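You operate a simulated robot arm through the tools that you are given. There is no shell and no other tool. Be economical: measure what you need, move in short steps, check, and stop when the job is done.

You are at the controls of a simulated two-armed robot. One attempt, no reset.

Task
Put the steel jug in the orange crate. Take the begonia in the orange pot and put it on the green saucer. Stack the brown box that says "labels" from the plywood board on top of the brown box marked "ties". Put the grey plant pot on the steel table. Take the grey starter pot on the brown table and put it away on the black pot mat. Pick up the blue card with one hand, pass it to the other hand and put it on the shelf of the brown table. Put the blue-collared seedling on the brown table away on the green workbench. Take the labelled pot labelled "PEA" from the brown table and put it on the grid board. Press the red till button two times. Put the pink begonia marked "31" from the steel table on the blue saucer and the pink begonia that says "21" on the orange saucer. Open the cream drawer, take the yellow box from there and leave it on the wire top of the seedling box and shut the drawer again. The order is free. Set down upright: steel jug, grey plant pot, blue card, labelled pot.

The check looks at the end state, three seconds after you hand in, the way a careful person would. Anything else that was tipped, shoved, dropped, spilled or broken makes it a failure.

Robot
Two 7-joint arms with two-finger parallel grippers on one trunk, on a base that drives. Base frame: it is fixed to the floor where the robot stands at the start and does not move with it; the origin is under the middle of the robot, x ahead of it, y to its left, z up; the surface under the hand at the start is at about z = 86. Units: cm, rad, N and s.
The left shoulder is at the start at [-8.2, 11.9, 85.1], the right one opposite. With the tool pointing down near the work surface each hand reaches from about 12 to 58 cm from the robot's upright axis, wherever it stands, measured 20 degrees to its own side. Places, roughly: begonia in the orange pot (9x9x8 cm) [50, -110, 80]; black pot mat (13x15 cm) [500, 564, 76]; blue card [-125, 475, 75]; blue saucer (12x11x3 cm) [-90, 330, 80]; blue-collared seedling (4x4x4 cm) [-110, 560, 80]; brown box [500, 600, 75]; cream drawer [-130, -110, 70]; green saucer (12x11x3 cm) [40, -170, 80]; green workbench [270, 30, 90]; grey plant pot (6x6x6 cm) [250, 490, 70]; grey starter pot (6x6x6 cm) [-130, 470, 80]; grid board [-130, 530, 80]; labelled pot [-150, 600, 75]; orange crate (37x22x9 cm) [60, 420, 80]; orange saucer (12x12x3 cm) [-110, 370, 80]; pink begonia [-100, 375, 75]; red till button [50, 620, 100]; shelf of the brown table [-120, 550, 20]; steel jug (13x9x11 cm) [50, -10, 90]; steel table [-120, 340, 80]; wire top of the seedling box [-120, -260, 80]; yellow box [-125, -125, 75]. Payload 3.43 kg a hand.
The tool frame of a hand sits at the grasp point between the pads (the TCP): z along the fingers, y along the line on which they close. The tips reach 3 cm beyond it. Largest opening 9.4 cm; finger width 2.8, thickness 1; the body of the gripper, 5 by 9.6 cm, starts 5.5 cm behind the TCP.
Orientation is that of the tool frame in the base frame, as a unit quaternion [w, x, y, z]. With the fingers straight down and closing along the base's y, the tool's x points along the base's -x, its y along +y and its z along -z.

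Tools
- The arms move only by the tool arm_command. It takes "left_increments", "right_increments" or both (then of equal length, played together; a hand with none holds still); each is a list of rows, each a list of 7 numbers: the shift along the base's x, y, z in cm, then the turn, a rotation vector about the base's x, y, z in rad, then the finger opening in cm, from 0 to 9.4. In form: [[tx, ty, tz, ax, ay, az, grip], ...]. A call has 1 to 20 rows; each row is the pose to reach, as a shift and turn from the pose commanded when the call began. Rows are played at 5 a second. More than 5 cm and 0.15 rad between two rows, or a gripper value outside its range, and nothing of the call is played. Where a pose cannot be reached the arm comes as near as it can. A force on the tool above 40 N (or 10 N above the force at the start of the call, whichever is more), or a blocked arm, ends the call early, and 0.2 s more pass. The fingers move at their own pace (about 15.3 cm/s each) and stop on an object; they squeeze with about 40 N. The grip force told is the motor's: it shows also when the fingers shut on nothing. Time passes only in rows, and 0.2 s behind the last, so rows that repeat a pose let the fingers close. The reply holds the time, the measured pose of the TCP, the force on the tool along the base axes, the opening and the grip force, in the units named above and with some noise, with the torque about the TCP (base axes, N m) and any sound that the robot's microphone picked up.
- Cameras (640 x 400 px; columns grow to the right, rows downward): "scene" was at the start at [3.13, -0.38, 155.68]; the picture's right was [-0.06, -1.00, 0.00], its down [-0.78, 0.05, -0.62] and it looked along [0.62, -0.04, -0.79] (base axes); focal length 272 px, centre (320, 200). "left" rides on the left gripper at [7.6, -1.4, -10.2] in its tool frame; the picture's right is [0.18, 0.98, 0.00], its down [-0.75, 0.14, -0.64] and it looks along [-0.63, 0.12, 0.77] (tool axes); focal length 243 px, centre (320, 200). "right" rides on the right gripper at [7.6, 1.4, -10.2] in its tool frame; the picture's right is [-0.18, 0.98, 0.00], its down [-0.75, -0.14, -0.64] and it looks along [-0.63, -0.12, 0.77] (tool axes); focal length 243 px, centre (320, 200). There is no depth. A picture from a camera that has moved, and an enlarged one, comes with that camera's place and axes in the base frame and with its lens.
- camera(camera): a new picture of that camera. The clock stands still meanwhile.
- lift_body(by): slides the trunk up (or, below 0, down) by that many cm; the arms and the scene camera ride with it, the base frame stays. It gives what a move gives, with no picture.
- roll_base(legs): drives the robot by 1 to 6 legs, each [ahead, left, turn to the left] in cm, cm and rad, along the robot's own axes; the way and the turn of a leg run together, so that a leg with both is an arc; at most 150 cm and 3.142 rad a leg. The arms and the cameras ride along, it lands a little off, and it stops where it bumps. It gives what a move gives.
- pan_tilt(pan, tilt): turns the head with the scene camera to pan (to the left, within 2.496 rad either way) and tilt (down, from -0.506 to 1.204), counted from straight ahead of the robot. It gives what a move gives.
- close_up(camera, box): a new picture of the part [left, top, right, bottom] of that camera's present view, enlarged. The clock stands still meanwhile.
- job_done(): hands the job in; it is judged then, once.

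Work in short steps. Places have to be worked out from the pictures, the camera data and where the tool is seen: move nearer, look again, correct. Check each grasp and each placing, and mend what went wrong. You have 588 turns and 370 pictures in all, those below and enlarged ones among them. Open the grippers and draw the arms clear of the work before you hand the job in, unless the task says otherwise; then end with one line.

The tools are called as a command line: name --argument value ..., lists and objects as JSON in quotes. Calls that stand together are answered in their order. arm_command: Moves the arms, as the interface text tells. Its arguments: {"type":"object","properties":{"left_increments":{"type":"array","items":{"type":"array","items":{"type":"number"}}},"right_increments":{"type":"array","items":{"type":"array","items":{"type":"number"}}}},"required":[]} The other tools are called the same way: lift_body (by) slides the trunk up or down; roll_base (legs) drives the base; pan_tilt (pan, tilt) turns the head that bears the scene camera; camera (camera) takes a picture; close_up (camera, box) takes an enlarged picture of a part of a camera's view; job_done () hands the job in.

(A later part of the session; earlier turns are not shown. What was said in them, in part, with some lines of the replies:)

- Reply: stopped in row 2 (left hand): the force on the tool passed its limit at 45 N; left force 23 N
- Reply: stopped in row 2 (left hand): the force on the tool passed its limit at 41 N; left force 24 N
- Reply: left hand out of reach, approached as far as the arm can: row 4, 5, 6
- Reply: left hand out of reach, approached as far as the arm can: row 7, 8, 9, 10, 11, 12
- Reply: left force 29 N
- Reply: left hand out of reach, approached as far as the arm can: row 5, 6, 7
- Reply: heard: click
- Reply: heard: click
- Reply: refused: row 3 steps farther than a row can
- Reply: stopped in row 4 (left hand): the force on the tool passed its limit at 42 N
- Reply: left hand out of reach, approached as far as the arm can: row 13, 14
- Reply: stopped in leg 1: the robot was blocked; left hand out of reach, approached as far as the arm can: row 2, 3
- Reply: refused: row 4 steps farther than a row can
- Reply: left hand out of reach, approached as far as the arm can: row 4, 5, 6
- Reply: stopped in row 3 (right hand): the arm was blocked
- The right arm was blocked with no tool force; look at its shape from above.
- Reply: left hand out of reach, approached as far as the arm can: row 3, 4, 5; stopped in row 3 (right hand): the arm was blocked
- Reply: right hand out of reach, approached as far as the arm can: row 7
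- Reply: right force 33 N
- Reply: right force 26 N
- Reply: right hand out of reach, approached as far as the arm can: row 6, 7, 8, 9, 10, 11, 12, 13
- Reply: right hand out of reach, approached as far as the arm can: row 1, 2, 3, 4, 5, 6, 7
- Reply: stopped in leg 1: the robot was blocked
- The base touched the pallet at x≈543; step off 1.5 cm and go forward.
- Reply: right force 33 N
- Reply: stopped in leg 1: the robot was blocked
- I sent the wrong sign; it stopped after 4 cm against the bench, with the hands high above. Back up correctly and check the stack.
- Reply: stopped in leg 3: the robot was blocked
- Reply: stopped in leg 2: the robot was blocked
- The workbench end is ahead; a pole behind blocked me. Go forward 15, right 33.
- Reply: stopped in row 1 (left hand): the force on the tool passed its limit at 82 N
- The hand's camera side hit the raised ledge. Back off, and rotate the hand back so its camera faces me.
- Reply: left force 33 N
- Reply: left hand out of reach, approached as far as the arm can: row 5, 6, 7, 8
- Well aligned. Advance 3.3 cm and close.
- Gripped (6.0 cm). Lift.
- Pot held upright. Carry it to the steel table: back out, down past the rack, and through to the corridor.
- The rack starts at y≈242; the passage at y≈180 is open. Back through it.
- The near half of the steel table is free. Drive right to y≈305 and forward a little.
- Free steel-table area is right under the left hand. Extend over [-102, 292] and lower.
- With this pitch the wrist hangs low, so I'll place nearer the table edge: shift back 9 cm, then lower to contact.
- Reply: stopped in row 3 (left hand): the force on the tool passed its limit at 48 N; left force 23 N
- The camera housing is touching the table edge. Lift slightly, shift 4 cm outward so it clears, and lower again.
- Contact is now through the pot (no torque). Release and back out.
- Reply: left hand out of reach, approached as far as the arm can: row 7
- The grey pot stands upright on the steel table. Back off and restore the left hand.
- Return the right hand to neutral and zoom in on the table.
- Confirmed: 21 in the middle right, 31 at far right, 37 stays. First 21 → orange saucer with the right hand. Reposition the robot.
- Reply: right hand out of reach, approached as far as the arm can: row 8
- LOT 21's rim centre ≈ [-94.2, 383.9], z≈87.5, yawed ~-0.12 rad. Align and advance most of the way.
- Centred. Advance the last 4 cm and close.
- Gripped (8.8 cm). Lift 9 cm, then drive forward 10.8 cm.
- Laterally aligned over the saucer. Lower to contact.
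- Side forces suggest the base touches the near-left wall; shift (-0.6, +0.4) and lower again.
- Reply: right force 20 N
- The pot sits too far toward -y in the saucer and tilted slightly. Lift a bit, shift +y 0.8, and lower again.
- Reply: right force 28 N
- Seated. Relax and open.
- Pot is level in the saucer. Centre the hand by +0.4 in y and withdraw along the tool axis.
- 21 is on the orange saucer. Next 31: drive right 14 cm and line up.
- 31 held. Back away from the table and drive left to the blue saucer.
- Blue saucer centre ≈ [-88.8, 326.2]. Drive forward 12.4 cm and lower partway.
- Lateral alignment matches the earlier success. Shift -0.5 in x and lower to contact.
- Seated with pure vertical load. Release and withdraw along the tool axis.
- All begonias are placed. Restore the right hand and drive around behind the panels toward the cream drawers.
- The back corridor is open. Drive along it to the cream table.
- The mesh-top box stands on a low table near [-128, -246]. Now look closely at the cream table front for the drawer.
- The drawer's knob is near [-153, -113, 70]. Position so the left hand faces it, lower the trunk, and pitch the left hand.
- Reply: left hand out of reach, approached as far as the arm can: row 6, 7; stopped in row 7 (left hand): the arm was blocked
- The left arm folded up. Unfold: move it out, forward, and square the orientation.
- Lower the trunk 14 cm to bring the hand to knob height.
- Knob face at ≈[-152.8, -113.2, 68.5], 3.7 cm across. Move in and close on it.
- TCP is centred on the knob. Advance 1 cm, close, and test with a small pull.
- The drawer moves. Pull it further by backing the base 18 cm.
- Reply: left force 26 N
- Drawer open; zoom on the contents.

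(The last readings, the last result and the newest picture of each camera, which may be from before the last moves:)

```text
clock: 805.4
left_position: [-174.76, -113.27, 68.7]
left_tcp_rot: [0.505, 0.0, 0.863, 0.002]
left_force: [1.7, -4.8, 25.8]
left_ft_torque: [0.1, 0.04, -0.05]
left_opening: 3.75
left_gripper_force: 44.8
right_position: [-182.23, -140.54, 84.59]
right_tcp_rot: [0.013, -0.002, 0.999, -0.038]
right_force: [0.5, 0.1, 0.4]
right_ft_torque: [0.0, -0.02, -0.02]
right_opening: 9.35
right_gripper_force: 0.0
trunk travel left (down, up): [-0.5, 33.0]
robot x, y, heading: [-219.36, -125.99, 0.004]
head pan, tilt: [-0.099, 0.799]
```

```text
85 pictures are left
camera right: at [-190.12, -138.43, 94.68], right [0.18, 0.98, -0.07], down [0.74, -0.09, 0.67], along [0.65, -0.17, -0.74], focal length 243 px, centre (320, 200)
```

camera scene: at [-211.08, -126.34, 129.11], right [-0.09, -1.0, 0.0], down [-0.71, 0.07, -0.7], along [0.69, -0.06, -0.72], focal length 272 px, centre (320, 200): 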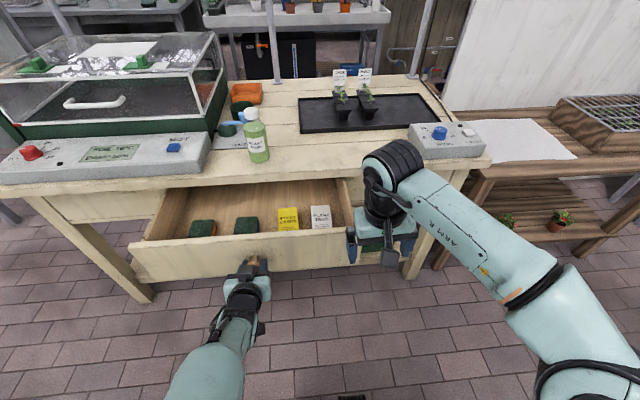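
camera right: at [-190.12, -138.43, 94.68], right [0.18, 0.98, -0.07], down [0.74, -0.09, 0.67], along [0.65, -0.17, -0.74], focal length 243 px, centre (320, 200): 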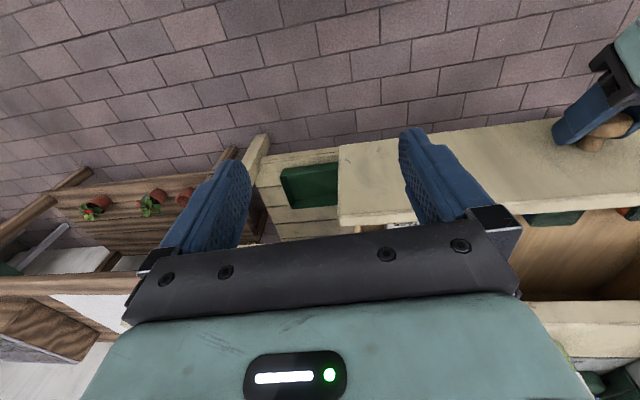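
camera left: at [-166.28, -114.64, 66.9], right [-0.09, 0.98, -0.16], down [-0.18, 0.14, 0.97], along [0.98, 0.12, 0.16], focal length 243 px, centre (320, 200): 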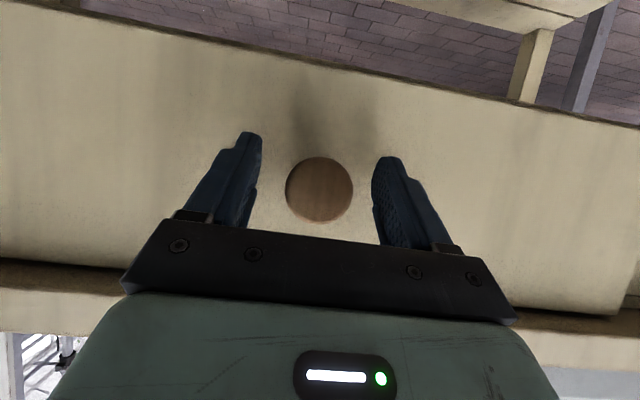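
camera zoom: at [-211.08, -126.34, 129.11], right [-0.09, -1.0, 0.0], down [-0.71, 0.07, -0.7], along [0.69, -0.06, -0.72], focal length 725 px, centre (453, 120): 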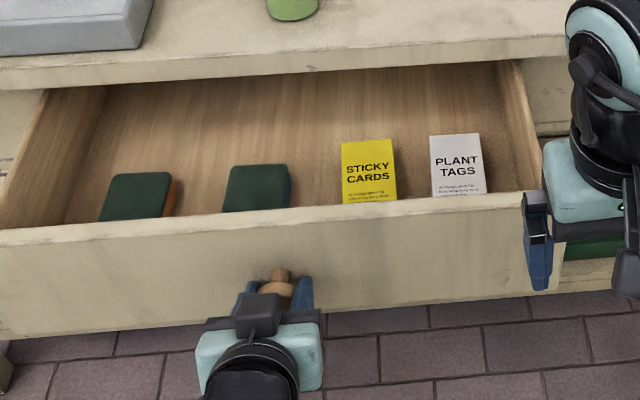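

The yellow STICKY CARDS box is near [-160, -121.6], out of reach from here. Release the knob, retreat and raise the left hand.

arm_command --left_increments '[[0, 0, 0, 0, 0, 0, 5], [0, 0, 0, 0, 0, 0, 7], [-2, 0, 0, 0, 0, 0, 7], [-5, 0, 0, 0, 0, 0, 7], [-5, 1, 4, 0, 0, 0, 7], [-4, 2, 8, 0, 0, 0, 7], [-3, 3, 12, 0, 0, 0, 7], [-2, 4, 16, 0, 0, 0, 7], [-1, 5, 20, 0, 0, 0, 7]]'

lift_body --by 14

camera --camera "scene"

```text
clock: 807.4
left_position: [-175.76, -108.11, 88.76]
left_tcp_rot: [0.504, 0.0, 0.864, 0.001]
left_force: [0.6, 0.3, -0.6]
left_ft_torque: [-0.02, 0.02, 0.01]
left_opening: 6.98
left_gripper_force: 0.2
right_position: [-182.21, -140.52, 84.54]
right_tcp_rot: [0.013, -0.003, 0.999, -0.038]
right_force: [-0.9, -0.4, 0.1]
right_ft_torque: [0.01, 0.06, 0.0]
right_opening: 9.4
right_gripper_force: 0.0
trunk travel left (down, up): [-0.5, 33.0]
robot x, y, heading: [-219.09, -126.03, 0.006]
head pan, tilt: [-0.099, 0.799]
```

```text
clock: 809.0
left_position: [-175.69, -108.13, 102.63]
left_tcp_rot: [0.503, 0.0, 0.864, 0.001]
left_force: [0.5, 1.0, 0.0]
left_ft_torque: [0.0, -0.03, 0.04]
left_opening: 7.0
left_gripper_force: 0.1
right_position: [-182.13, -140.44, 98.66]
right_tcp_rot: [0.013, -0.002, 0.999, -0.038]
right_force: [-0.2, -0.1, 0.0]
right_ft_torque: [-0.04, 0.03, 0.03]
right_opening: 9.41
right_gripper_force: 0.0
trunk travel left (down, up): [-14.5, 19.0]
robot x, y, heading: [-219.59, -125.38, 0.006]
head pan, tilt: [-0.099, 0.799]
```

```text
84 pictures are left
camera scene: at [-214.93, -126.28, 143.53], right [-0.09, -1.0, 0.0], down [-0.71, 0.07, -0.7], along [0.69, -0.07, -0.72], focal length 272 px, centre (320, 200)
```

scene: 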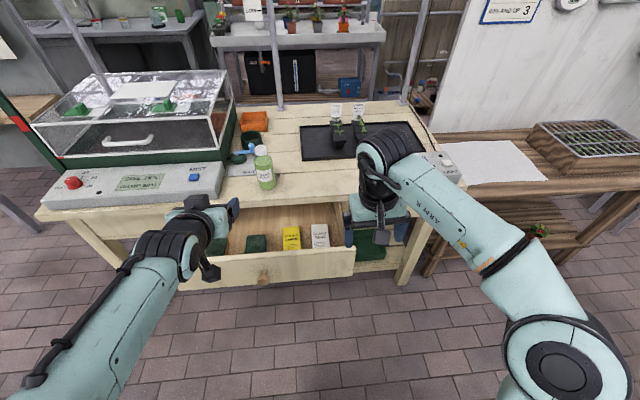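

Drawer stays open. Reposition: left 16, forward 12, then look with the right camera.

roll_base --legs '[[0, 16, -0.006], [12, 0, 0]]'

arm_command --right_increments '[[1, 0, 0, 0.04, 0, 0, 9.4], [3, 0.5, 0, 0.075, 0, 0, 9.4], [5, 1, 0, 0.075, 0, 0, 9.4], [6, 1, -1, 0.075, 0, 0, 9.4]]'

camera --camera "right"

close_up --camera "scene" --box '[220, 190, 420, 310]'

```text
clock: 811.9
left_position: [-163.55, -92.82, 102.65]
left_tcp_rot: [0.504, 0.006, 0.864, -0.002]
left_force: [0.7, -0.3, -1.7]
left_ft_torque: [0.0, 0.01, 0.0]
left_opening: 7.03
left_gripper_force: 0.2
right_position: [-170.32, -125.01, 98.59]
right_tcp_rot: [0.012, 0.004, 0.999, -0.038]
right_force: [0.7, 0.6, 0.5]
right_ft_torque: [0.01, 0.01, 0.01]
right_opening: 9.41
right_gripper_force: 0.1
trunk travel left (down, up): [-14.5, 19.0]
robot x, y, heading: [-208.01, -109.75, -0.001]
head pan, tilt: [-0.099, 0.799]
```

```text
clock: 812.9
left_position: [-163.59, -92.85, 102.64]
left_tcp_rot: [0.504, 0.005, 0.864, -0.001]
left_force: [-0.3, 0.7, -0.4]
left_ft_torque: [0.03, -0.01, -0.02]
left_opening: 6.99
left_gripper_force: 0.1
right_position: [-164.37, -123.99, 97.56]
right_tcp_rot: [0.012, 0.006, 1.0, -0.001]
right_force: [-0.2, 0.1, 0.1]
right_ft_torque: [-0.02, 0.0, 0.02]
right_opening: 9.38
right_gripper_force: 0.0
trunk travel left (down, up): [-14.5, 19.0]
robot x, y, heading: [-207.91, -109.45, -0.008]
head pan, tilt: [-0.099, 0.799]
```

```text
83 pictures are left
camera right: at [-172.28, -122.46, 107.73], right [0.19, 0.98, 0.0], down [0.74, -0.15, 0.66], along [0.65, -0.13, -0.75], focal length 243 px, centre (320, 200)
```

right: 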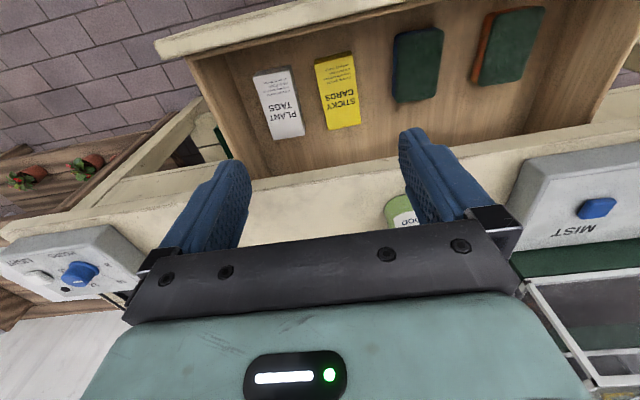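

```text
3.20 times, centred on (320, 250) of scene
camera zoom: at [-203.05, -110.4, 143.53], right [-0.11, -0.99, 0.0], down [-0.71, 0.08, -0.7], along [0.69, -0.07, -0.72], focal length 870 px, centre (320, 40)
```

zoom: 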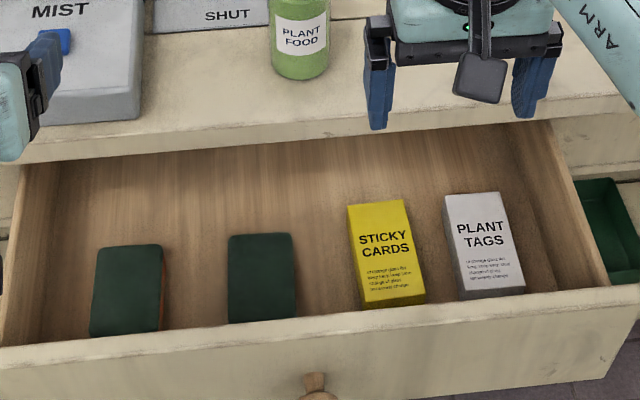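

STICKY CARDS box: top centre ≈ [-159.4, -121.6, 67], 6.2 wide × 10.7. Bring the right hand above and check.

arm_command --right_increments '[[2, 0.8, -3, 0, 0, 0, 8.6], [4, 1.6, -6, 0, 0, 0, 8.6], [5.6, 2.3, -10, 0, 0, 0, 8.6], [5.6, 2.3, -14, 0, 0, 0, 8.6], [5.6, 2.3, -18, 0, 0, 0, 8.6], [5.6, 2.3, -21, 0, 0, 0, 8.6], [5.6, 2.3, -21, 0, 0, 0, 8.6]]'

camera --camera "right"

close_up --camera "scene" --box '[220, 190, 420, 310]'

```text
clock: 814.5
left_position: [-163.69, -92.94, 102.68]
left_tcp_rot: [0.504, 0.006, 0.864, -0.002]
left_force: [-1.0, -0.6, -0.2]
left_ft_torque: [0.02, -0.02, -0.04]
left_opening: 6.99
left_gripper_force: 0.1
right_position: [-158.94, -121.5, 76.7]
right_tcp_rot: [0.012, 0.005, 1.0, 0.0]
right_force: [-0.4, 0.0, -0.7]
right_ft_torque: [0.0, 0.02, -0.01]
right_opening: 8.59
right_gripper_force: 0.1
trunk travel left (down, up): [-14.5, 19.0]
robot x, y, heading: [-207.52, -109.7, -0.006]
head pan, tilt: [-0.099, 0.799]
```

```text
81 pictures are left
camera right: at [-166.73, -120.03, 86.85], right [0.19, 0.98, 0.0], down [0.74, -0.15, 0.66], along [0.65, -0.13, -0.75], focal length 243 px, centre (320, 200)
```

right: 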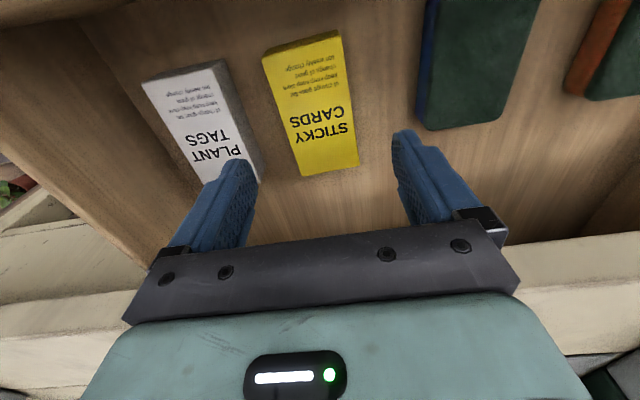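

```text
3.20 times, centred on (320, 250) of scene
camera zoom: at [-203.07, -110.38, 143.54], right [-0.11, -0.99, 0.0], down [-0.71, 0.08, -0.7], along [0.69, -0.07, -0.72], focal length 870 px, centre (320, 40)
```

zoom: 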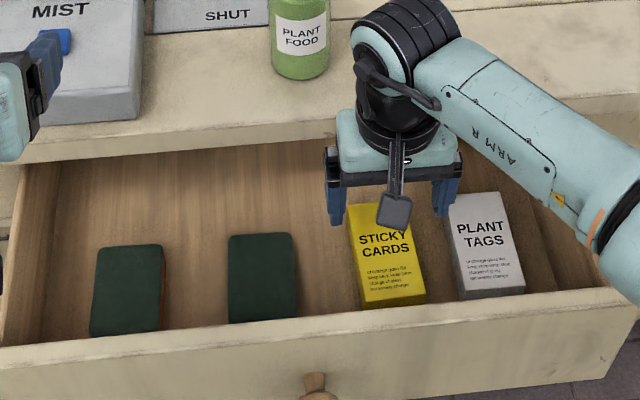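

Aligned. Lower to grasp depth, close, and lift.

arm_command --right_increments '[[-0.3, -0.3, -3, 0, 0, 0, 8.6], [-0.3, -0.3, -6, 0, 0, 0, 8.6], [-0.3, -0.3, -8.5, 0, 0, 0, 8.6], [-0.3, -0.3, -10.2, 0, 0, 0, 8.6], [-0.3, -0.3, -10.2, 0, 0, 0, 5], [-0.3, -0.3, -10.2, 0, 0, 0, 3], [-0.3, -0.3, -10.2, 0, 0, 0, 3]]'

camera --camera "right"

```text
clock: 816.1
left_position: [-163.6, -92.95, 102.62]
left_tcp_rot: [0.504, 0.006, 0.864, -0.002]
left_force: [0.3, -0.4, 0.5]
left_ft_torque: [-0.04, -0.04, 0.0]
left_opening: 7.02
left_gripper_force: 0.1
right_position: [-159.27, -122.05, 66.58]
right_tcp_rot: [0.012, 0.005, 1.0, 0.0]
right_force: [-0.1, 0.4, -0.1]
right_ft_torque: [0.02, -0.03, 0.0]
right_opening: 6.41
right_gripper_force: 40.1
trunk travel left (down, up): [-14.5, 19.0]
robot x, y, heading: [-207.44, -109.5, -0.005]
head pan, tilt: [-0.099, 0.799]
```

```text
79 pictures are left
camera right: at [-167.04, -120.48, 76.73], right [0.19, 0.98, 0.0], down [0.74, -0.15, 0.66], along [0.65, -0.13, -0.75], focal length 243 px, centre (320, 200)
```

right: 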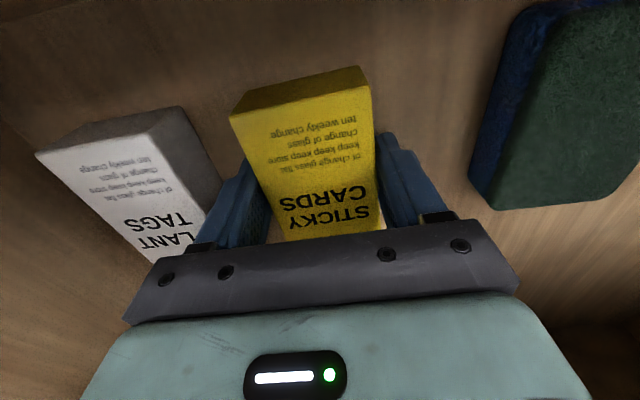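

arm_command --right_increments '[[0, 0, 2, 0, 0, 0, 3], [0, 0, 5, 0, 0, 0, 3], [0, 0, 9, 0, 0, 0, 3], [0, 0, 13, 0, 0, 0, 3], [0, 0, 17, 0, 0, 0, 3], [-1, 0, 21, 0, 0, 0, 3], [-2, 0, 25, 0, 0, 0, 3], [-3, 0, 29, 0, 0, 0, 3]]'

camera --camera "scene"

```text
clock: 817.9
left_position: [-163.52, -92.89, 102.61]
left_tcp_rot: [0.503, 0.005, 0.864, -0.001]
left_force: [0.6, -1.0, -0.1]
left_ft_torque: [0.0, -0.02, 0.0]
left_opening: 6.97
left_gripper_force: 0.1
right_position: [-162.28, -122.06, 95.56]
right_tcp_rot: [0.013, 0.005, 1.0, 0.001]
right_force: [-0.3, 0.0, -1.5]
right_ft_torque: [0.0, -0.02, -0.01]
right_opening: 6.39
right_gripper_force: 40.2
trunk travel left (down, up): [-14.5, 19.0]
robot x, y, heading: [-207.68, -109.69, -0.007]
head pan, tilt: [-0.099, 0.799]
```

```text
78 pictures are left
camera scene: at [-203.1, -110.35, 143.54], right [-0.11, -0.99, 0.0], down [-0.71, 0.08, -0.7], along [0.69, -0.07, -0.72], focal length 272 px, centre (320, 200)
```

scene: 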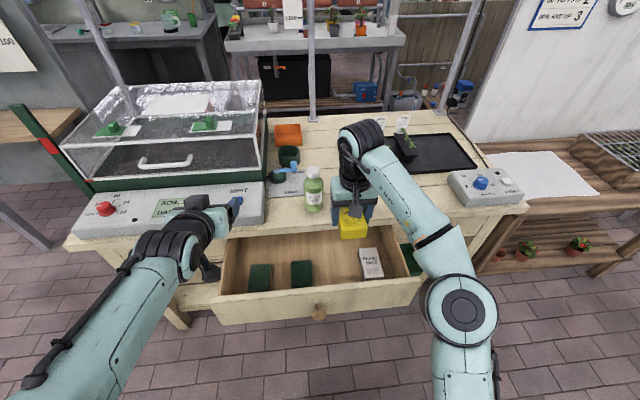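

Yellow box held. Reposition to re-grip the knob with the left hand and push the drawer shut.

roll_base --legs '[[-11.5, 0, 0.006], [0, -16, 0]]'

arm_command --left_increments '[[-1, -1, -4, 0, 0, 0, 7], [-2, -2, -8, 0, 0, 0, 7], [-3, -3, -12, 0, 0, 0, 7], [-4, -4, -16, 0, 0, 0, 7], [-5, -4.5, -20, 0, 0, 0, 7]]'

camera --camera "left"

close_up --camera "scene" --box '[180, 190, 380, 330]'

```text
clock: 820.9
left_position: [-175.28, -109.02, 102.61]
left_tcp_rot: [0.504, 0.003, 0.864, 0.001]
left_force: [-0.5, -0.2, -0.4]
left_ft_torque: [-0.01, 0.0, -0.01]
left_opening: 6.99
left_gripper_force: 0.0
right_position: [-173.85, -138.14, 95.52]
right_tcp_rot: [0.012, 0.002, 1.0, 0.0]
right_force: [-0.3, -0.4, -0.7]
right_ft_torque: [0.03, 0.0, -0.03]
right_opening: 6.37
right_gripper_force: 39.7
trunk travel left (down, up): [-14.5, 19.0]
robot x, y, heading: [-219.29, -126.0, -0.002]
head pan, tilt: [-0.099, 0.799]
```

```text
clock: 822.0
left_position: [-180.42, -113.4, 82.58]
left_tcp_rot: [0.504, 0.002, 0.864, 0.001]
left_force: [-0.1, 0.3, 0.6]
left_ft_torque: [0.01, 0.02, -0.04]
left_opening: 7.01
left_gripper_force: 0.1
right_position: [-173.72, -138.22, 95.53]
right_tcp_rot: [0.012, 0.002, 1.0, 0.001]
right_force: [-0.5, 0.2, -0.7]
right_ft_torque: [0.02, 0.01, 0.0]
right_opening: 6.37
right_gripper_force: 39.7
trunk travel left (down, up): [-14.5, 19.0]
robot x, y, heading: [-219.54, -126.03, 0.002]
head pan, tilt: [-0.099, 0.799]
```

```text
77 pictures are left
camera left: at [-192.93, -114.65, 80.9], right [-0.09, 0.98, -0.16], down [-0.19, 0.14, 0.97], along [0.98, 0.11, 0.17], focal length 243 px, centre (320, 200)
```

left: 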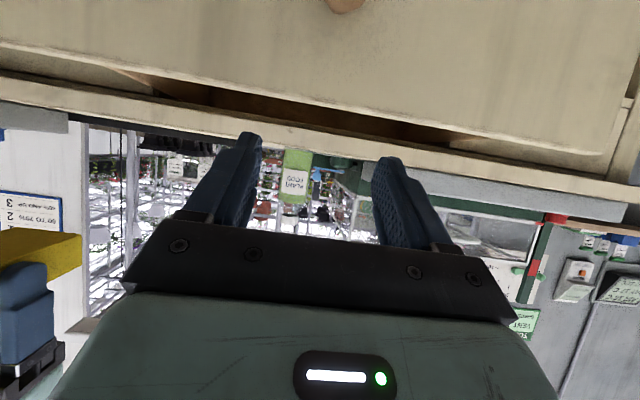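

```text
2.86 times, centred on (280, 260) of scene
camera zoom: at [-214.62, -126.83, 143.53], right [-0.1, -0.99, 0.0], down [-0.71, 0.07, -0.7], along [0.69, -0.07, -0.72], focal length 776 px, centre (434, 29)
```

zoom: 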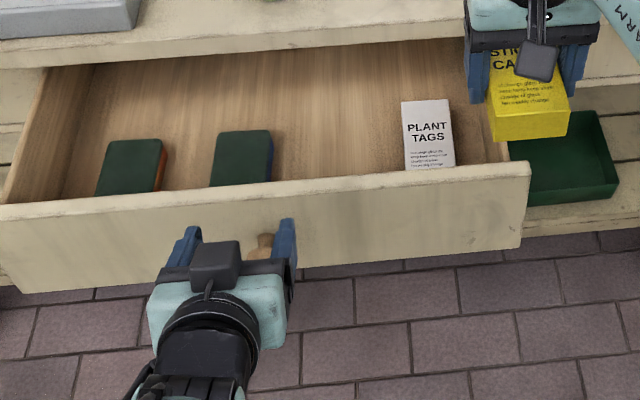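

arm_command --left_increments '[[-0.5, 0.3, -4, 0, 0, 0, 7], [-0.5, 0.3, -8, 0, 0, 0, 7], [-0.5, 0.3, -12, 0, 0, 0, 7], [-0.5, 0.3, -14, 0, 0, 0, 7], [-0.5, 0.3, -14, 0, 0, 0, 7]]'

camera --camera "left"

```text
clock: 823.2
left_position: [-180.9, -113.09, 68.46]
left_tcp_rot: [0.504, 0.002, 0.864, 0.0]
left_force: [-0.3, -0.1, -0.6]
left_ft_torque: [0.0, 0.0, 0.04]
left_opening: 6.98
left_gripper_force: 0.0
right_position: [-173.87, -138.25, 95.58]
right_tcp_rot: [0.012, 0.002, 1.0, 0.0]
right_force: [-0.4, 0.1, -0.6]
right_ft_torque: [0.0, 0.02, 0.0]
right_opening: 6.38
right_gripper_force: 40.4
trunk travel left (down, up): [-14.5, 19.0]
robot x, y, heading: [-219.2, -126.21, 0.001]
head pan, tilt: [-0.099, 0.799]
```

```text
75 pictures are left
camera left: at [-193.55, -114.33, 66.78], right [-0.09, 0.98, -0.16], down [-0.19, 0.14, 0.97], along [0.98, 0.11, 0.17], focal length 243 px, centre (320, 200)
```

left: 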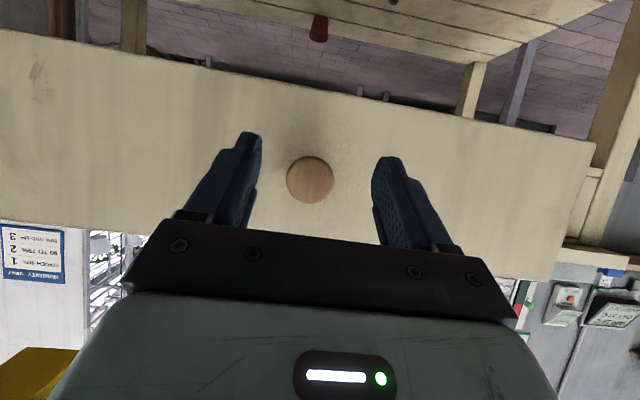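

Knob at [-174.3, -113.2, 68.5], in line. Advance, grip, then push.

arm_command --left_increments '[[3, -0.1, 0, 0, 0, 0, 7], [6, -0.1, 0, 0, 0, 0, 7], [7.2, -0.1, 0, 0, 0, 0, 7], [7.2, -0.1, 0, 0, 0, 0, 4], [7.2, -0.1, 0, 0, 0, 0, 1], [7.2, -0.1, 0, 0, 0, 0, 1], [9, -0.1, 0, 0, 0, 0, 1], [11, -0.1, 0, 0, 0, 0, 1], [13, -0.1, 0, 0, 0, 0, 1]]'

camera --camera "scene"

```text
clock: 825.2
left_position: [-167.92, -113.2, 68.68]
left_tcp_rot: [0.504, 0.003, 0.864, 0.001]
left_force: [1.5, -0.7, 5.0]
left_ft_torque: [0.12, -0.67, -0.02]
left_opening: 3.78
left_gripper_force: 44.9
right_position: [-173.89, -138.2, 95.53]
right_tcp_rot: [0.013, 0.001, 1.0, 0.0]
right_force: [0.3, -0.6, -0.5]
right_ft_torque: [0.0, -0.03, 0.0]
right_opening: 6.35
right_gripper_force: 39.6
trunk travel left (down, up): [-14.5, 19.0]
robot x, y, heading: [-219.15, -126.18, -0.003]
head pan, tilt: [-0.099, 0.799]
```

```text
74 pictures are left
camera scene: at [-214.68, -126.84, 143.54], right [-0.1, -0.99, 0.0], down [-0.71, 0.07, -0.7], along [0.69, -0.07, -0.72], focal length 272 px, centre (320, 200)
```

scene: 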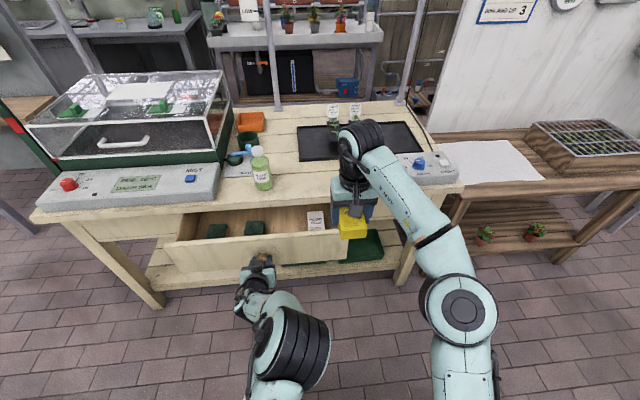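

Pushing works. Drive forward 14.5 cm to close the drawer.

roll_base --legs '[[14.5, 0, 0]]'

close_up --camera "scene" --box '[180, 190, 380, 330]'

```text
clock: 826.7
left_position: [-153.42, -113.28, 68.65]
left_tcp_rot: [0.505, 0.002, 0.863, -0.001]
left_force: [-0.3, 0.6, -1.5]
left_ft_torque: [0.03, -0.45, 0.11]
left_opening: 3.76
left_gripper_force: 44.9
right_position: [-159.05, -138.05, 95.49]
right_tcp_rot: [0.012, 0.001, 1.0, -0.001]
right_force: [0.8, -0.3, -0.9]
right_ft_torque: [0.0, 0.0, 0.01]
right_opening: 6.36
right_gripper_force: 39.8
trunk travel left (down, up): [-14.5, 19.0]
robot x, y, heading: [-204.62, -125.86, -0.001]
head pan, tilt: [-0.099, 0.799]
stopped in leg 1: the force on the tool passed its limit at 86 N (the readings are from after the stop); the commanded pose is now the measured one
```

```text
2.86 times, centred on (280, 260) of scene
camera zoom: at [-199.91, -126.79, 143.53], right [-0.1, -1.0, 0.0], down [-0.71, 0.07, -0.7], along [0.69, -0.07, -0.72], focal length 776 px, centre (434, 29)
```

zoom: 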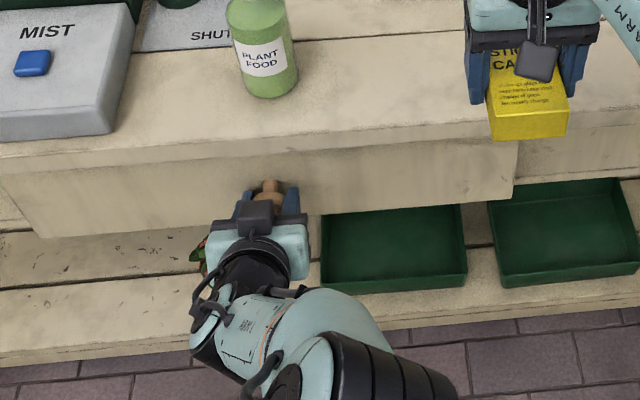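

The drawer is shut against its stop. Open the left hand and back off.

arm_command --left_increments '[[0, 0, 0, 0, 0, 0, 5.5], [0, 0, 0, 0, 0, 0, 7], [0, 0, 0, 0, 0, 0, 7]]'

roll_base --legs '[[-18, 0, 0]]'

camera --camera "scene"

```text
clock: 827.5
left_position: [-153.38, -113.27, 68.76]
left_tcp_rot: [0.504, 0.002, 0.864, -0.001]
left_force: [0.4, 0.3, 0.5]
left_ft_torque: [0.04, -0.01, -0.02]
left_opening: 6.98
left_gripper_force: 0.2
right_position: [-159.16, -138.16, 95.63]
right_tcp_rot: [0.012, 0.001, 1.0, 0.001]
right_force: [-0.5, -0.6, -1.5]
right_ft_torque: [-0.05, -0.01, -0.01]
right_opening: 6.38
right_gripper_force: 40.7
trunk travel left (down, up): [-14.5, 19.0]
robot x, y, heading: [-204.42, -126.39, 0.006]
head pan, tilt: [-0.099, 0.799]
```

```text
clock: 829.0
left_position: [-171.36, -113.43, 68.64]
left_tcp_rot: [0.505, 0.002, 0.863, -0.002]
left_force: [-0.2, 0.4, -0.2]
left_ft_torque: [0.04, 0.0, 0.0]
left_opening: 7.03
left_gripper_force: 0.0
right_position: [-176.84, -138.17, 95.59]
right_tcp_rot: [0.012, 0.0, 1.0, 0.0]
right_force: [0.2, 0.3, -0.2]
right_ft_torque: [0.02, 0.01, 0.02]
right_opening: 6.38
right_gripper_force: 39.7
trunk travel left (down, up): [-14.5, 19.0]
robot x, y, heading: [-222.02, -125.7, -0.003]
head pan, tilt: [-0.099, 0.799]
```

```text
72 pictures are left
camera scene: at [-217.95, -126.83, 143.54], right [-0.1, -1.0, 0.0], down [-0.71, 0.07, -0.7], along [0.69, -0.07, -0.72], focal length 272 px, centre (320, 200)
```

scene: 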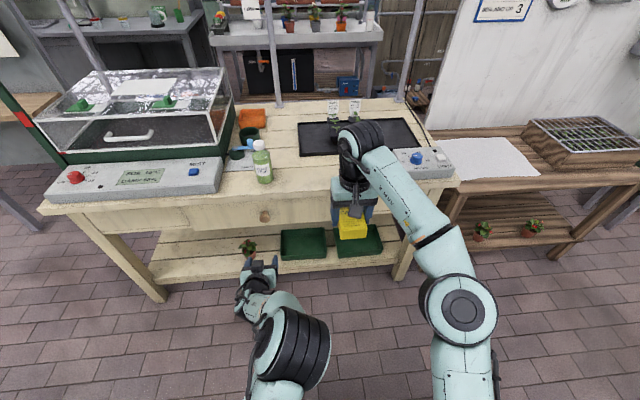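

Drawer shut, nothing disturbed. Raise trunk and left hand, then drive right to the mesh-topped seedling box.

lift_body --by 13

arm_command --left_increments '[[0, 0.5, 4, 0, 0.15, 0, 9.4], [0, 1, 8, 0, 0.3, 0, 9.4], [0, 2, 12, 0, 0.45, 0, 9.4], [0, 3, 16, 0, 0.6, 0, 9.4], [0, 4, 20, 0, 0.75, 0, 9.4], [0, 5, 24, 0, 0.9, 0, 9.4], [0, 6, 27, 0, 1.04, 0, 9.4]]'

roll_base --legs '[[0, -108, 0]]'

camera --camera "scene"

```text
clock: 830.6
left_position: [-171.4, -113.26, 81.77]
left_tcp_rot: [0.504, 0.003, 0.864, -0.002]
left_force: [0.8, 0.3, -0.1]
left_ft_torque: [-0.01, 0.04, -0.02]
left_opening: 6.99
left_gripper_force: 0.0
right_position: [-177.07, -138.03, 108.51]
right_tcp_rot: [0.012, 0.002, 1.0, 0.0]
right_force: [0.8, 0.2, -1.1]
right_ft_torque: [-0.04, -0.03, -0.02]
right_opening: 6.39
right_gripper_force: 39.9
trunk travel left (down, up): [-27.5, 6.0]
robot x, y, heading: [-222.08, -126.57, 0.007]
head pan, tilt: [-0.099, 0.799]
```

```text
clock: 832.2
left_position: [-181.08, -111.82, 111.33]
left_tcp_rot: [0.009, 0.0, 1.0, -0.002]
left_force: [-1.3, 0.1, -0.2]
left_ft_torque: [0.0, -0.02, 0.04]
left_opening: 9.41
left_gripper_force: 0.0
left hand out of reach, approached as far as the arm can: row 2, 6, 7
right_position: [-177.19, -137.93, 108.6]
right_tcp_rot: [0.012, 0.0, 1.0, -0.001]
right_force: [0.0, 0.3, -1.5]
right_ft_torque: [-0.01, 0.0, 0.02]
right_opening: 6.37
right_gripper_force: 40.1
trunk travel left (down, up): [-27.5, 6.0]
robot x, y, heading: [-222.62, -126.08, 0.003]
head pan, tilt: [-0.099, 0.799]
```

```text
clock: 841.7
left_position: [-181.17, -217.39, 111.39]
left_tcp_rot: [0.009, 0.01, 1.0, -0.002]
left_force: [-0.3, 1.0, -0.6]
left_ft_torque: [-0.02, 0.0, -0.01]
left_opening: 9.41
left_gripper_force: 0.0
right_position: [-177.87, -243.7, 108.41]
right_tcp_rot: [0.012, 0.009, 1.0, 0.0]
right_force: [-0.5, -0.4, -0.5]
right_ft_torque: [-0.01, 0.01, -0.01]
right_opening: 6.4
right_gripper_force: 39.9
trunk travel left (down, up): [-27.5, 6.0]
robot x, y, heading: [-222.89, -231.1, -0.018]
head pan, tilt: [-0.099, 0.799]
```

```text
71 pictures are left
camera scene: at [-219.43, -231.69, 156.49], right [-0.11, -0.99, 0.0], down [-0.71, 0.08, -0.7], along [0.69, -0.08, -0.72], focal length 272 px, centre (320, 200)
```

scene: 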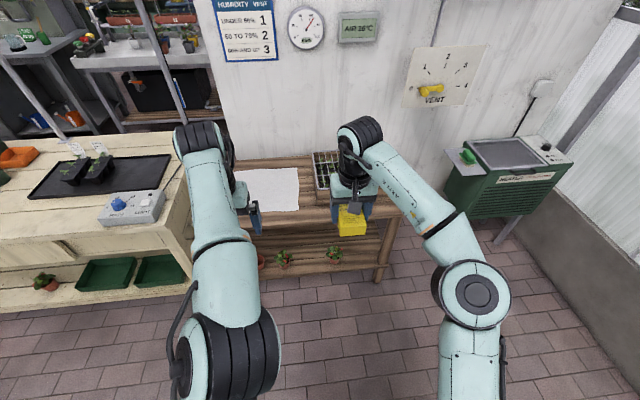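

camera --camera "right"

close_up --camera "scene" --box '[280, 120, 420, 250]'

```text
70 pictures are left
camera right: at [-185.67, -242.16, 118.65], right [0.2, 0.98, 0.0], down [0.73, -0.15, 0.66], along [0.65, -0.13, -0.75], focal length 243 px, centre (320, 200)
```

right: 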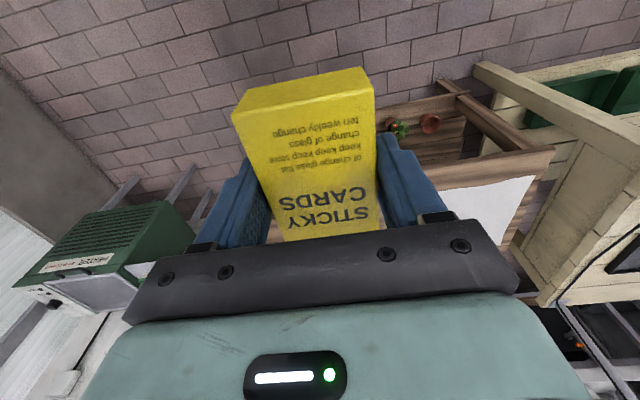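

```text
3.08 times, centred on (350, 185) of scene
camera zoom: at [-219.43, -231.69, 156.49], right [-0.11, -0.99, 0.0], down [-0.71, 0.08, -0.7], along [0.69, -0.08, -0.72], focal length 836 px, centre (228, 246)
```

zoom: 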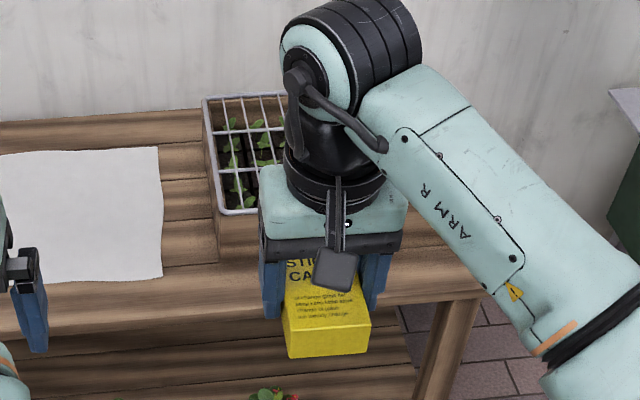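

arm_command --right_increments '[[0, -4, 0, 0, 0, 0, 3], [0, -8, 1, 0, 0, 0, 3], [-1, -12, 2, 0, 0, 0, 3], [-2, -16, 3, 0, 0, 0, 3], [-3, -20, 3, 0, 0, 0, 3]]'

roll_base --legs '[[15, 0, 0.018]]'

camera --camera "scene"

```text
clock: 842.9
left_position: [-181.19, -217.4, 111.37]
left_tcp_rot: [0.01, 0.01, 1.0, -0.002]
left_force: [0.7, -0.8, -0.4]
left_ft_torque: [0.02, 0.0, 0.0]
left_opening: 9.41
left_gripper_force: 0.1
right_position: [-181.34, -263.81, 111.43]
right_tcp_rot: [0.013, 0.009, 1.0, 0.0]
right_force: [-1.2, 0.2, -1.4]
right_ft_torque: [0.0, -0.03, -0.02]
right_opening: 6.39
right_gripper_force: 39.5
trunk travel left (down, up): [-27.5, 6.0]
robot x, y, heading: [-223.26, -230.66, -0.019]
head pan, tilt: [-0.099, 0.799]
```

```text
clock: 844.3
left_position: [-166.44, -216.67, 111.4]
left_tcp_rot: [0.009, 0.001, 1.0, -0.002]
left_force: [-0.1, -0.3, 0.2]
left_ft_torque: [0.0, -0.01, 0.04]
left_opening: 9.41
left_gripper_force: 0.1
right_position: [-165.52, -263.12, 111.47]
right_tcp_rot: [0.012, 0.0, 1.0, -0.001]
right_force: [-0.1, 0.0, -1.4]
right_ft_torque: [-0.02, 0.01, -0.03]
right_opening: 6.37
right_gripper_force: 39.9
trunk travel left (down, up): [-27.5, 6.0]
robot x, y, heading: [-208.27, -231.32, 0.001]
head pan, tilt: [-0.099, 0.799]
```

```text
68 pictures are left
camera scene: at [-204.46, -231.71, 156.48], right [-0.1, -1.0, 0.0], down [-0.71, 0.07, -0.7], along [0.69, -0.07, -0.72], focal length 272 px, centre (320, 200)
```

scene: 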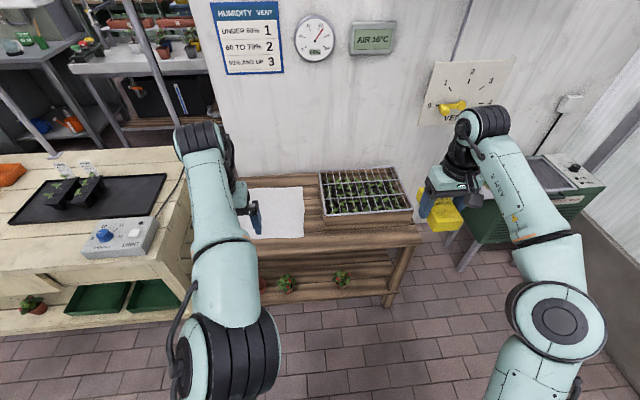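

close_up --camera "scene" --box '[290, 150, 450, 260]'

camera --camera "left"

```text
3.64 times, centred on (370, 205) of scene
camera zoom: at [-204.46, -231.71, 156.48], right [-0.1, -1.0, 0.0], down [-0.71, 0.07, -0.7], along [0.69, -0.07, -0.72], focal length 988 px, centre (138, 182)
```

zoom: 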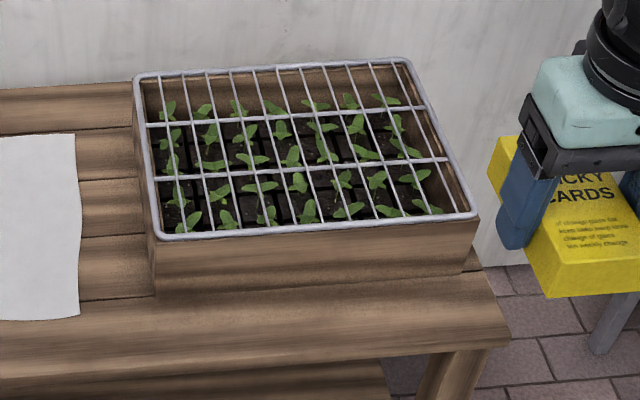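

```text
66 pictures are left
camera left: at [-174.21, -217.92, 121.41], right [-0.18, 0.98, -0.01], down [0.74, 0.14, 0.65], along [0.65, 0.11, -0.76], focal length 243 px, centre (320, 200)
```

left: 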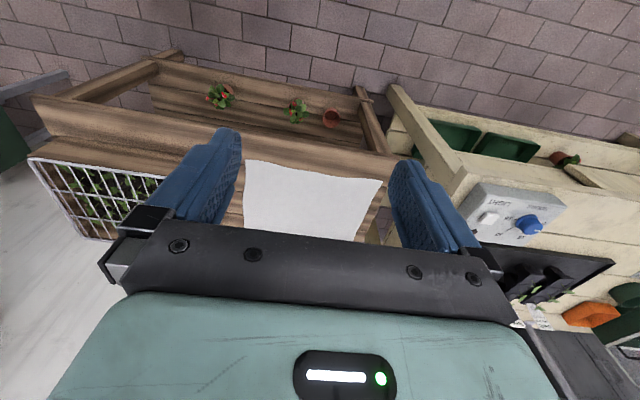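

Wire top spans x -135…-108, y -276…-241 at z≈75.5. Drive forward 36 and right 8.

roll_base --legs '[[0, -8, 0], [36, 0, 0]]'

camera --camera "scene"

camera --camera "right"

```text
clock: 847.5
left_position: [-131.58, -224.5, 111.27]
left_tcp_rot: [0.009, 0.0, 1.0, -0.002]
left_force: [0.2, 0.1, -0.1]
left_ft_torque: [0.01, 0.02, 0.01]
left_opening: 9.41
left_gripper_force: 0.0
right_position: [-130.51, -270.79, 111.39]
right_tcp_rot: [0.012, -0.002, 1.0, -0.001]
right_force: [-0.5, 0.3, -1.8]
right_ft_torque: [0.0, -0.01, 0.03]
right_opening: 6.38
right_gripper_force: 39.7
trunk travel left (down, up): [-27.5, 6.0]
robot x, y, heading: [-173.45, -239.18, 0.001]
head pan, tilt: [-0.099, 0.799]
```

```text
65 pictures are left
camera scene: at [-169.51, -239.64, 156.48], right [-0.09, -1.0, 0.0], down [-0.71, 0.07, -0.7], along [0.69, -0.07, -0.72], focal length 272 px, centre (320, 200)
```

scene: 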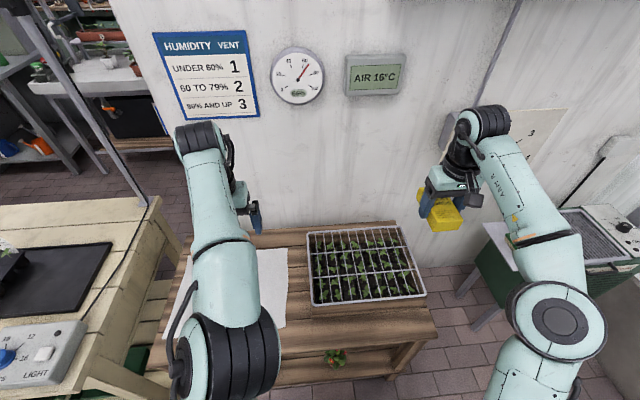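

```text
64 pictures are left
camera right: at [-138.4, -269.49, 121.59], right [0.18, 0.98, 0.0], down [0.74, -0.14, 0.66], along [0.65, -0.12, -0.75], focal length 243 px, centre (320, 200)
```

right: 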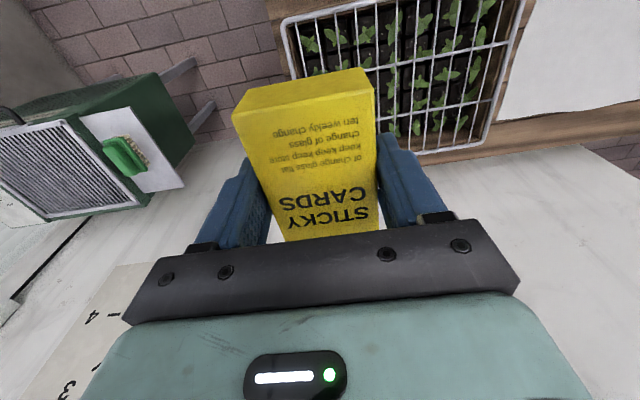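

Move the box above [-124, -258] and lower partway.

arm_command --right_increments '[[1.6, 3.2, -2, 0, 0, 0, 3], [3.2, 6.4, -4, 0, 0, 0, 3], [4.9, 9.6, -6, 0, 0, 0, 3], [6.5, 12.8, -8, 0, 0, 0, 3], [6.5, 12.8, -12, 0, 0, 0, 3], [6.5, 12.8, -16, 0, 0, 0, 3], [6.5, 12.8, -20, 0, 0, 0, 3], [6.5, 12.8, -24.5, 0, 0, 0, 3], [6.5, 12.8, -24.5, 0, 0, 0, 3]]'

camera --camera "right"

close_up --camera "scene" --box '[280, 200, 440, 310]'

```text
clock: 849.5
left_position: [-131.52, -224.56, 111.42]
left_tcp_rot: [0.01, -0.001, 1.0, -0.002]
left_force: [0.9, 0.1, -0.2]
left_ft_torque: [0.02, 0.02, 0.02]
left_opening: 9.4
left_gripper_force: 0.1
right_position: [-124.09, -258.25, 86.84]
right_tcp_rot: [0.012, -0.001, 1.0, -0.001]
right_force: [0.3, 0.3, -0.8]
right_ft_torque: [0.0, 0.0, 0.0]
right_opening: 6.37
right_gripper_force: 39.7
trunk travel left (down, up): [-27.5, 6.0]
robot x, y, heading: [-173.38, -238.95, 0.004]
head pan, tilt: [-0.099, 0.799]
```

```text
63 pictures are left
camera right: at [-131.94, -256.8, 97.08], right [0.18, 0.98, 0.0], down [0.74, -0.14, 0.66], along [0.65, -0.12, -0.75], focal length 243 px, centre (320, 200)
```

right: 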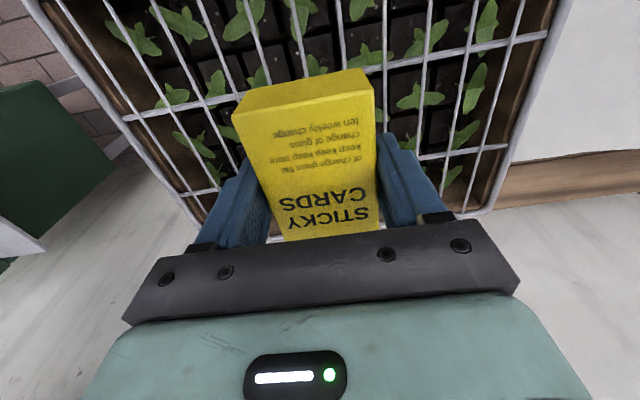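

```text
3.64 times, centred on (360, 255) of scene
camera zoom: at [-169.56, -239.62, 156.49], right [-0.09, -1.0, 0.0], down [-0.71, 0.07, -0.7], along [0.69, -0.07, -0.72], focal length 988 px, centre (174, 0)
```

zoom: 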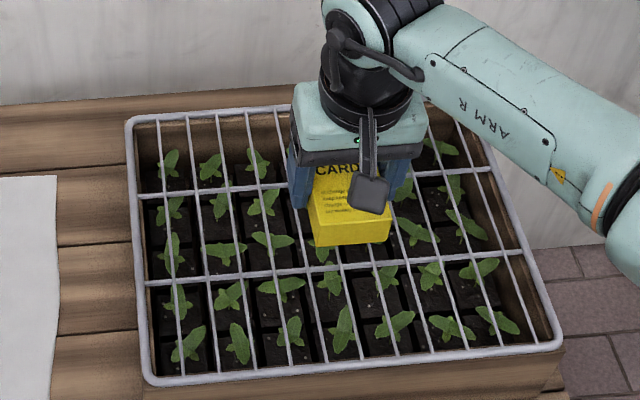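

Over the mesh. Lower stepwise to contact.

arm_command --right_increments '[[0, 0, -1.5, 0, 0, 0, 3], [0, 0, -3, 0, 0, 0, 3], [0, 0, -4.5, 0, 0, 0, 3], [0, 0, -5.2, 0, 0, 0, 3], [0, 0, -5.8, 0, 0, 0, 3], [0, 0, -6.4, 0, 0, 0, 3]]'

camera --camera "right"

```text
clock: 850.9
left_position: [-131.58, -224.67, 111.4]
left_tcp_rot: [0.01, 0.0, 1.0, -0.002]
left_force: [0.1, -0.6, 0.5]
left_ft_torque: [0.02, 0.0, 0.01]
left_opening: 9.38
left_gripper_force: 0.0
right_position: [-123.95, -258.04, 80.43]
right_tcp_rot: [0.012, 0.0, 1.0, -0.001]
right_force: [0.6, -0.4, -0.7]
right_ft_torque: [-0.04, 0.03, -0.02]
right_opening: 6.35
right_gripper_force: 40.2
trunk travel left (down, up): [-27.5, 6.0]
robot x, y, heading: [-172.9, -238.73, 0.003]
head pan, tilt: [-0.099, 0.799]
```

```text
61 pictures are left
camera right: at [-131.93, -256.68, 90.68], right [0.18, 0.98, 0.0], down [0.74, -0.14, 0.66], along [0.65, -0.12, -0.75], focal length 243 px, centre (320, 200)
```

right: 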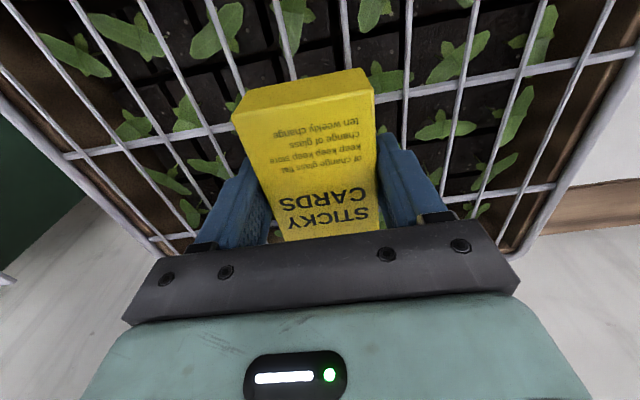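

arm_command --right_increments '[[0, 0, -0.4, 0, 0, 0, 3], [0, 0, -0.8, 0, 0, 0, 3], [0, 0, -1.2, 0, 0, 0, 3], [0, 0, -1.6, 0, 0, 0, 3], [0, 0, -2, 0, 0, 0, 3]]'

```text
clock: 852.0
left_position: [-131.59, -224.51, 111.3]
left_tcp_rot: [0.01, 0.0, 1.0, -0.002]
left_force: [-0.7, 0.6, 0.2]
left_ft_torque: [0.01, 0.02, 0.03]
left_opening: 9.39
left_gripper_force: 0.0
right_position: [-123.98, -258.1, 79.45]
right_tcp_rot: [0.017, -0.001, 1.0, -0.002]
right_force: [-4.2, -2.0, 13.9]
right_ft_torque: [-0.06, -0.01, -0.02]
right_opening: 6.38
right_gripper_force: 39.8
trunk travel left (down, up): [-27.5, 6.0]
robot x, y, heading: [-173.06, -238.81, 0.0]
head pan, tilt: [-0.099, 0.799]
stopped in row 5 (right hand): the force on the tool passed its limit at 46 N (the readings are from after the stop); the commanded pose is now the measured one
```

Contact at z≈79.5. Release and rise.

arm_command --right_increments '[[0, 0, 0.1, 0, 0, 0, 6.4], [0, 0, 0.1, 0, 0, 0, 7.5], [0, 0, 0.1, 0, 0, 0, 8.6], [0, 0, 0.1, 0, 0, 0, 8.6], [0, 0, 3, 0, 0, 0, 8.6], [0, 0, 7, 0, 0, 0, 8.6], [0, 0, 11, 0, 0, 0, 8.6], [0, 0, 15, 0, 0, 0, 8.6], [-2, -2, 19, 0, 0, 0, 8.6], [-4, -4, 22, 0, 0, 0, 9.4]]'

camera --camera "right"

close_up --camera "scene" --box '[280, 200, 440, 310]'

```text
clock: 854.2
left_position: [-131.54, -224.57, 111.41]
left_tcp_rot: [0.01, -0.001, 1.0, -0.002]
left_force: [-0.2, 0.1, 0.4]
left_ft_torque: [0.0, -0.01, 0.0]
left_opening: 9.4
left_gripper_force: 0.1
right_position: [-128.05, -262.19, 101.48]
right_tcp_rot: [0.016, -0.001, 1.0, -0.001]
right_force: [0.7, 0.0, 0.1]
right_ft_torque: [0.0, 0.02, -0.05]
right_opening: 9.39
right_gripper_force: 0.1
trunk travel left (down, up): [-27.5, 6.0]
robot x, y, heading: [-173.5, -238.79, 0.003]
head pan, tilt: [-0.099, 0.799]
```

```text
60 pictures are left
camera right: at [-135.96, -260.74, 111.52], right [0.18, 0.98, 0.01], down [0.73, -0.14, 0.67], along [0.66, -0.12, -0.75], focal length 243 px, centre (320, 200)
```

right: 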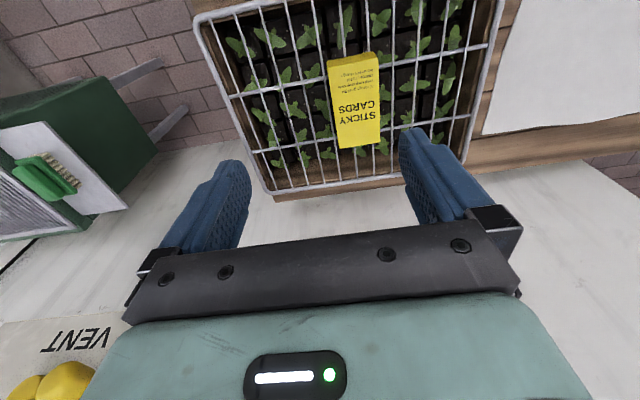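

```text
3.64 times, centred on (360, 255) of scene
camera zoom: at [-169.62, -239.65, 156.49], right [-0.09, -1.0, 0.0], down [-0.71, 0.07, -0.7], along [0.69, -0.07, -0.72], focal length 988 px, centre (174, 0)
```

zoom: 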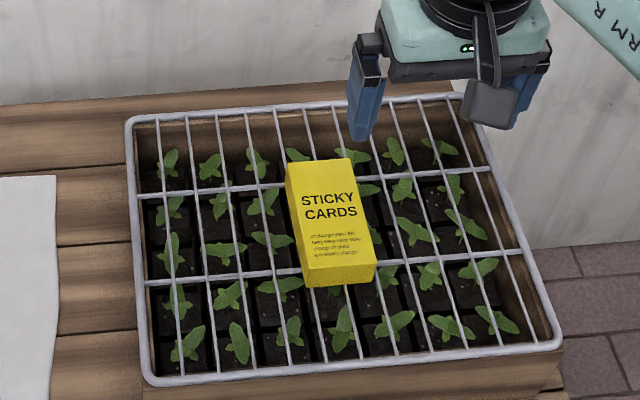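

The yellow box lies on the wire top and everything is in place. Back the arms clear of the work.

roll_base --legs '[[-45, 0, 0]]'

pan_tilt --pan 0.5 --tilt 0.5

camera --camera "scene"

```text
clock: 856.9
left_position: [-176.22, -224.98, 111.31]
left_tcp_rot: [0.01, 0.004, 1.0, -0.002]
left_force: [0.0, -1.5, -0.6]
left_ft_torque: [-0.03, -0.02, 0.0]
left_opening: 9.4
left_gripper_force: 0.1
right_position: [-172.96, -262.58, 101.43]
right_tcp_rot: [0.017, 0.003, 1.0, -0.001]
right_force: [-0.5, 0.4, -0.8]
right_ft_torque: [0.01, 0.02, 0.02]
right_opening: 9.42
right_gripper_force: 0.0
trunk travel left (down, up): [-27.5, 6.0]
robot x, y, heading: [-217.72, -239.16, -0.004]
head pan, tilt: [-0.099, 0.799]
```

```text
clock: 857.9
left_position: [-176.4, -224.93, 111.43]
left_tcp_rot: [0.01, 0.004, 1.0, -0.003]
left_force: [-0.6, -0.2, 0.0]
left_ft_torque: [0.01, 0.01, 0.0]
left_opening: 9.41
left_gripper_force: 0.0
right_position: [-172.97, -262.57, 101.42]
right_tcp_rot: [0.017, 0.003, 1.0, -0.001]
right_force: [0.0, -0.4, -0.6]
right_ft_torque: [0.0, -0.01, 0.04]
right_opening: 9.41
right_gripper_force: 0.0
trunk travel left (down, up): [-27.5, 6.0]
robot x, y, heading: [-218.09, -239.0, 0.0]
head pan, tilt: [0.499, 0.499]
```

```text
58 pictures are left
camera scene: at [-214.42, -234.61, 159.08], right [0.48, -0.88, 0.0], down [-0.42, -0.23, -0.88], along [0.77, 0.42, -0.48], focal length 272 px, centre (320, 200)
```

scene: 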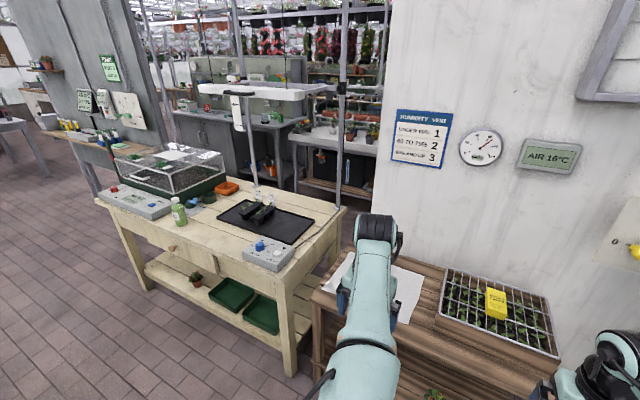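

The drawer is shut, the yellow box is on the wire top, and both hands are open and clear. Handing in.

job_done

```text
The job is handed in.
```

I carried out every item and checked each placing by camera before handing in; the red till button gave two clicks. Along the way a mis-sequenced drive dragged the blue card off the table edge in the gripper, and the base or arms touched a few benches, poles and a pallet, with no damage seen in the pictures I took.
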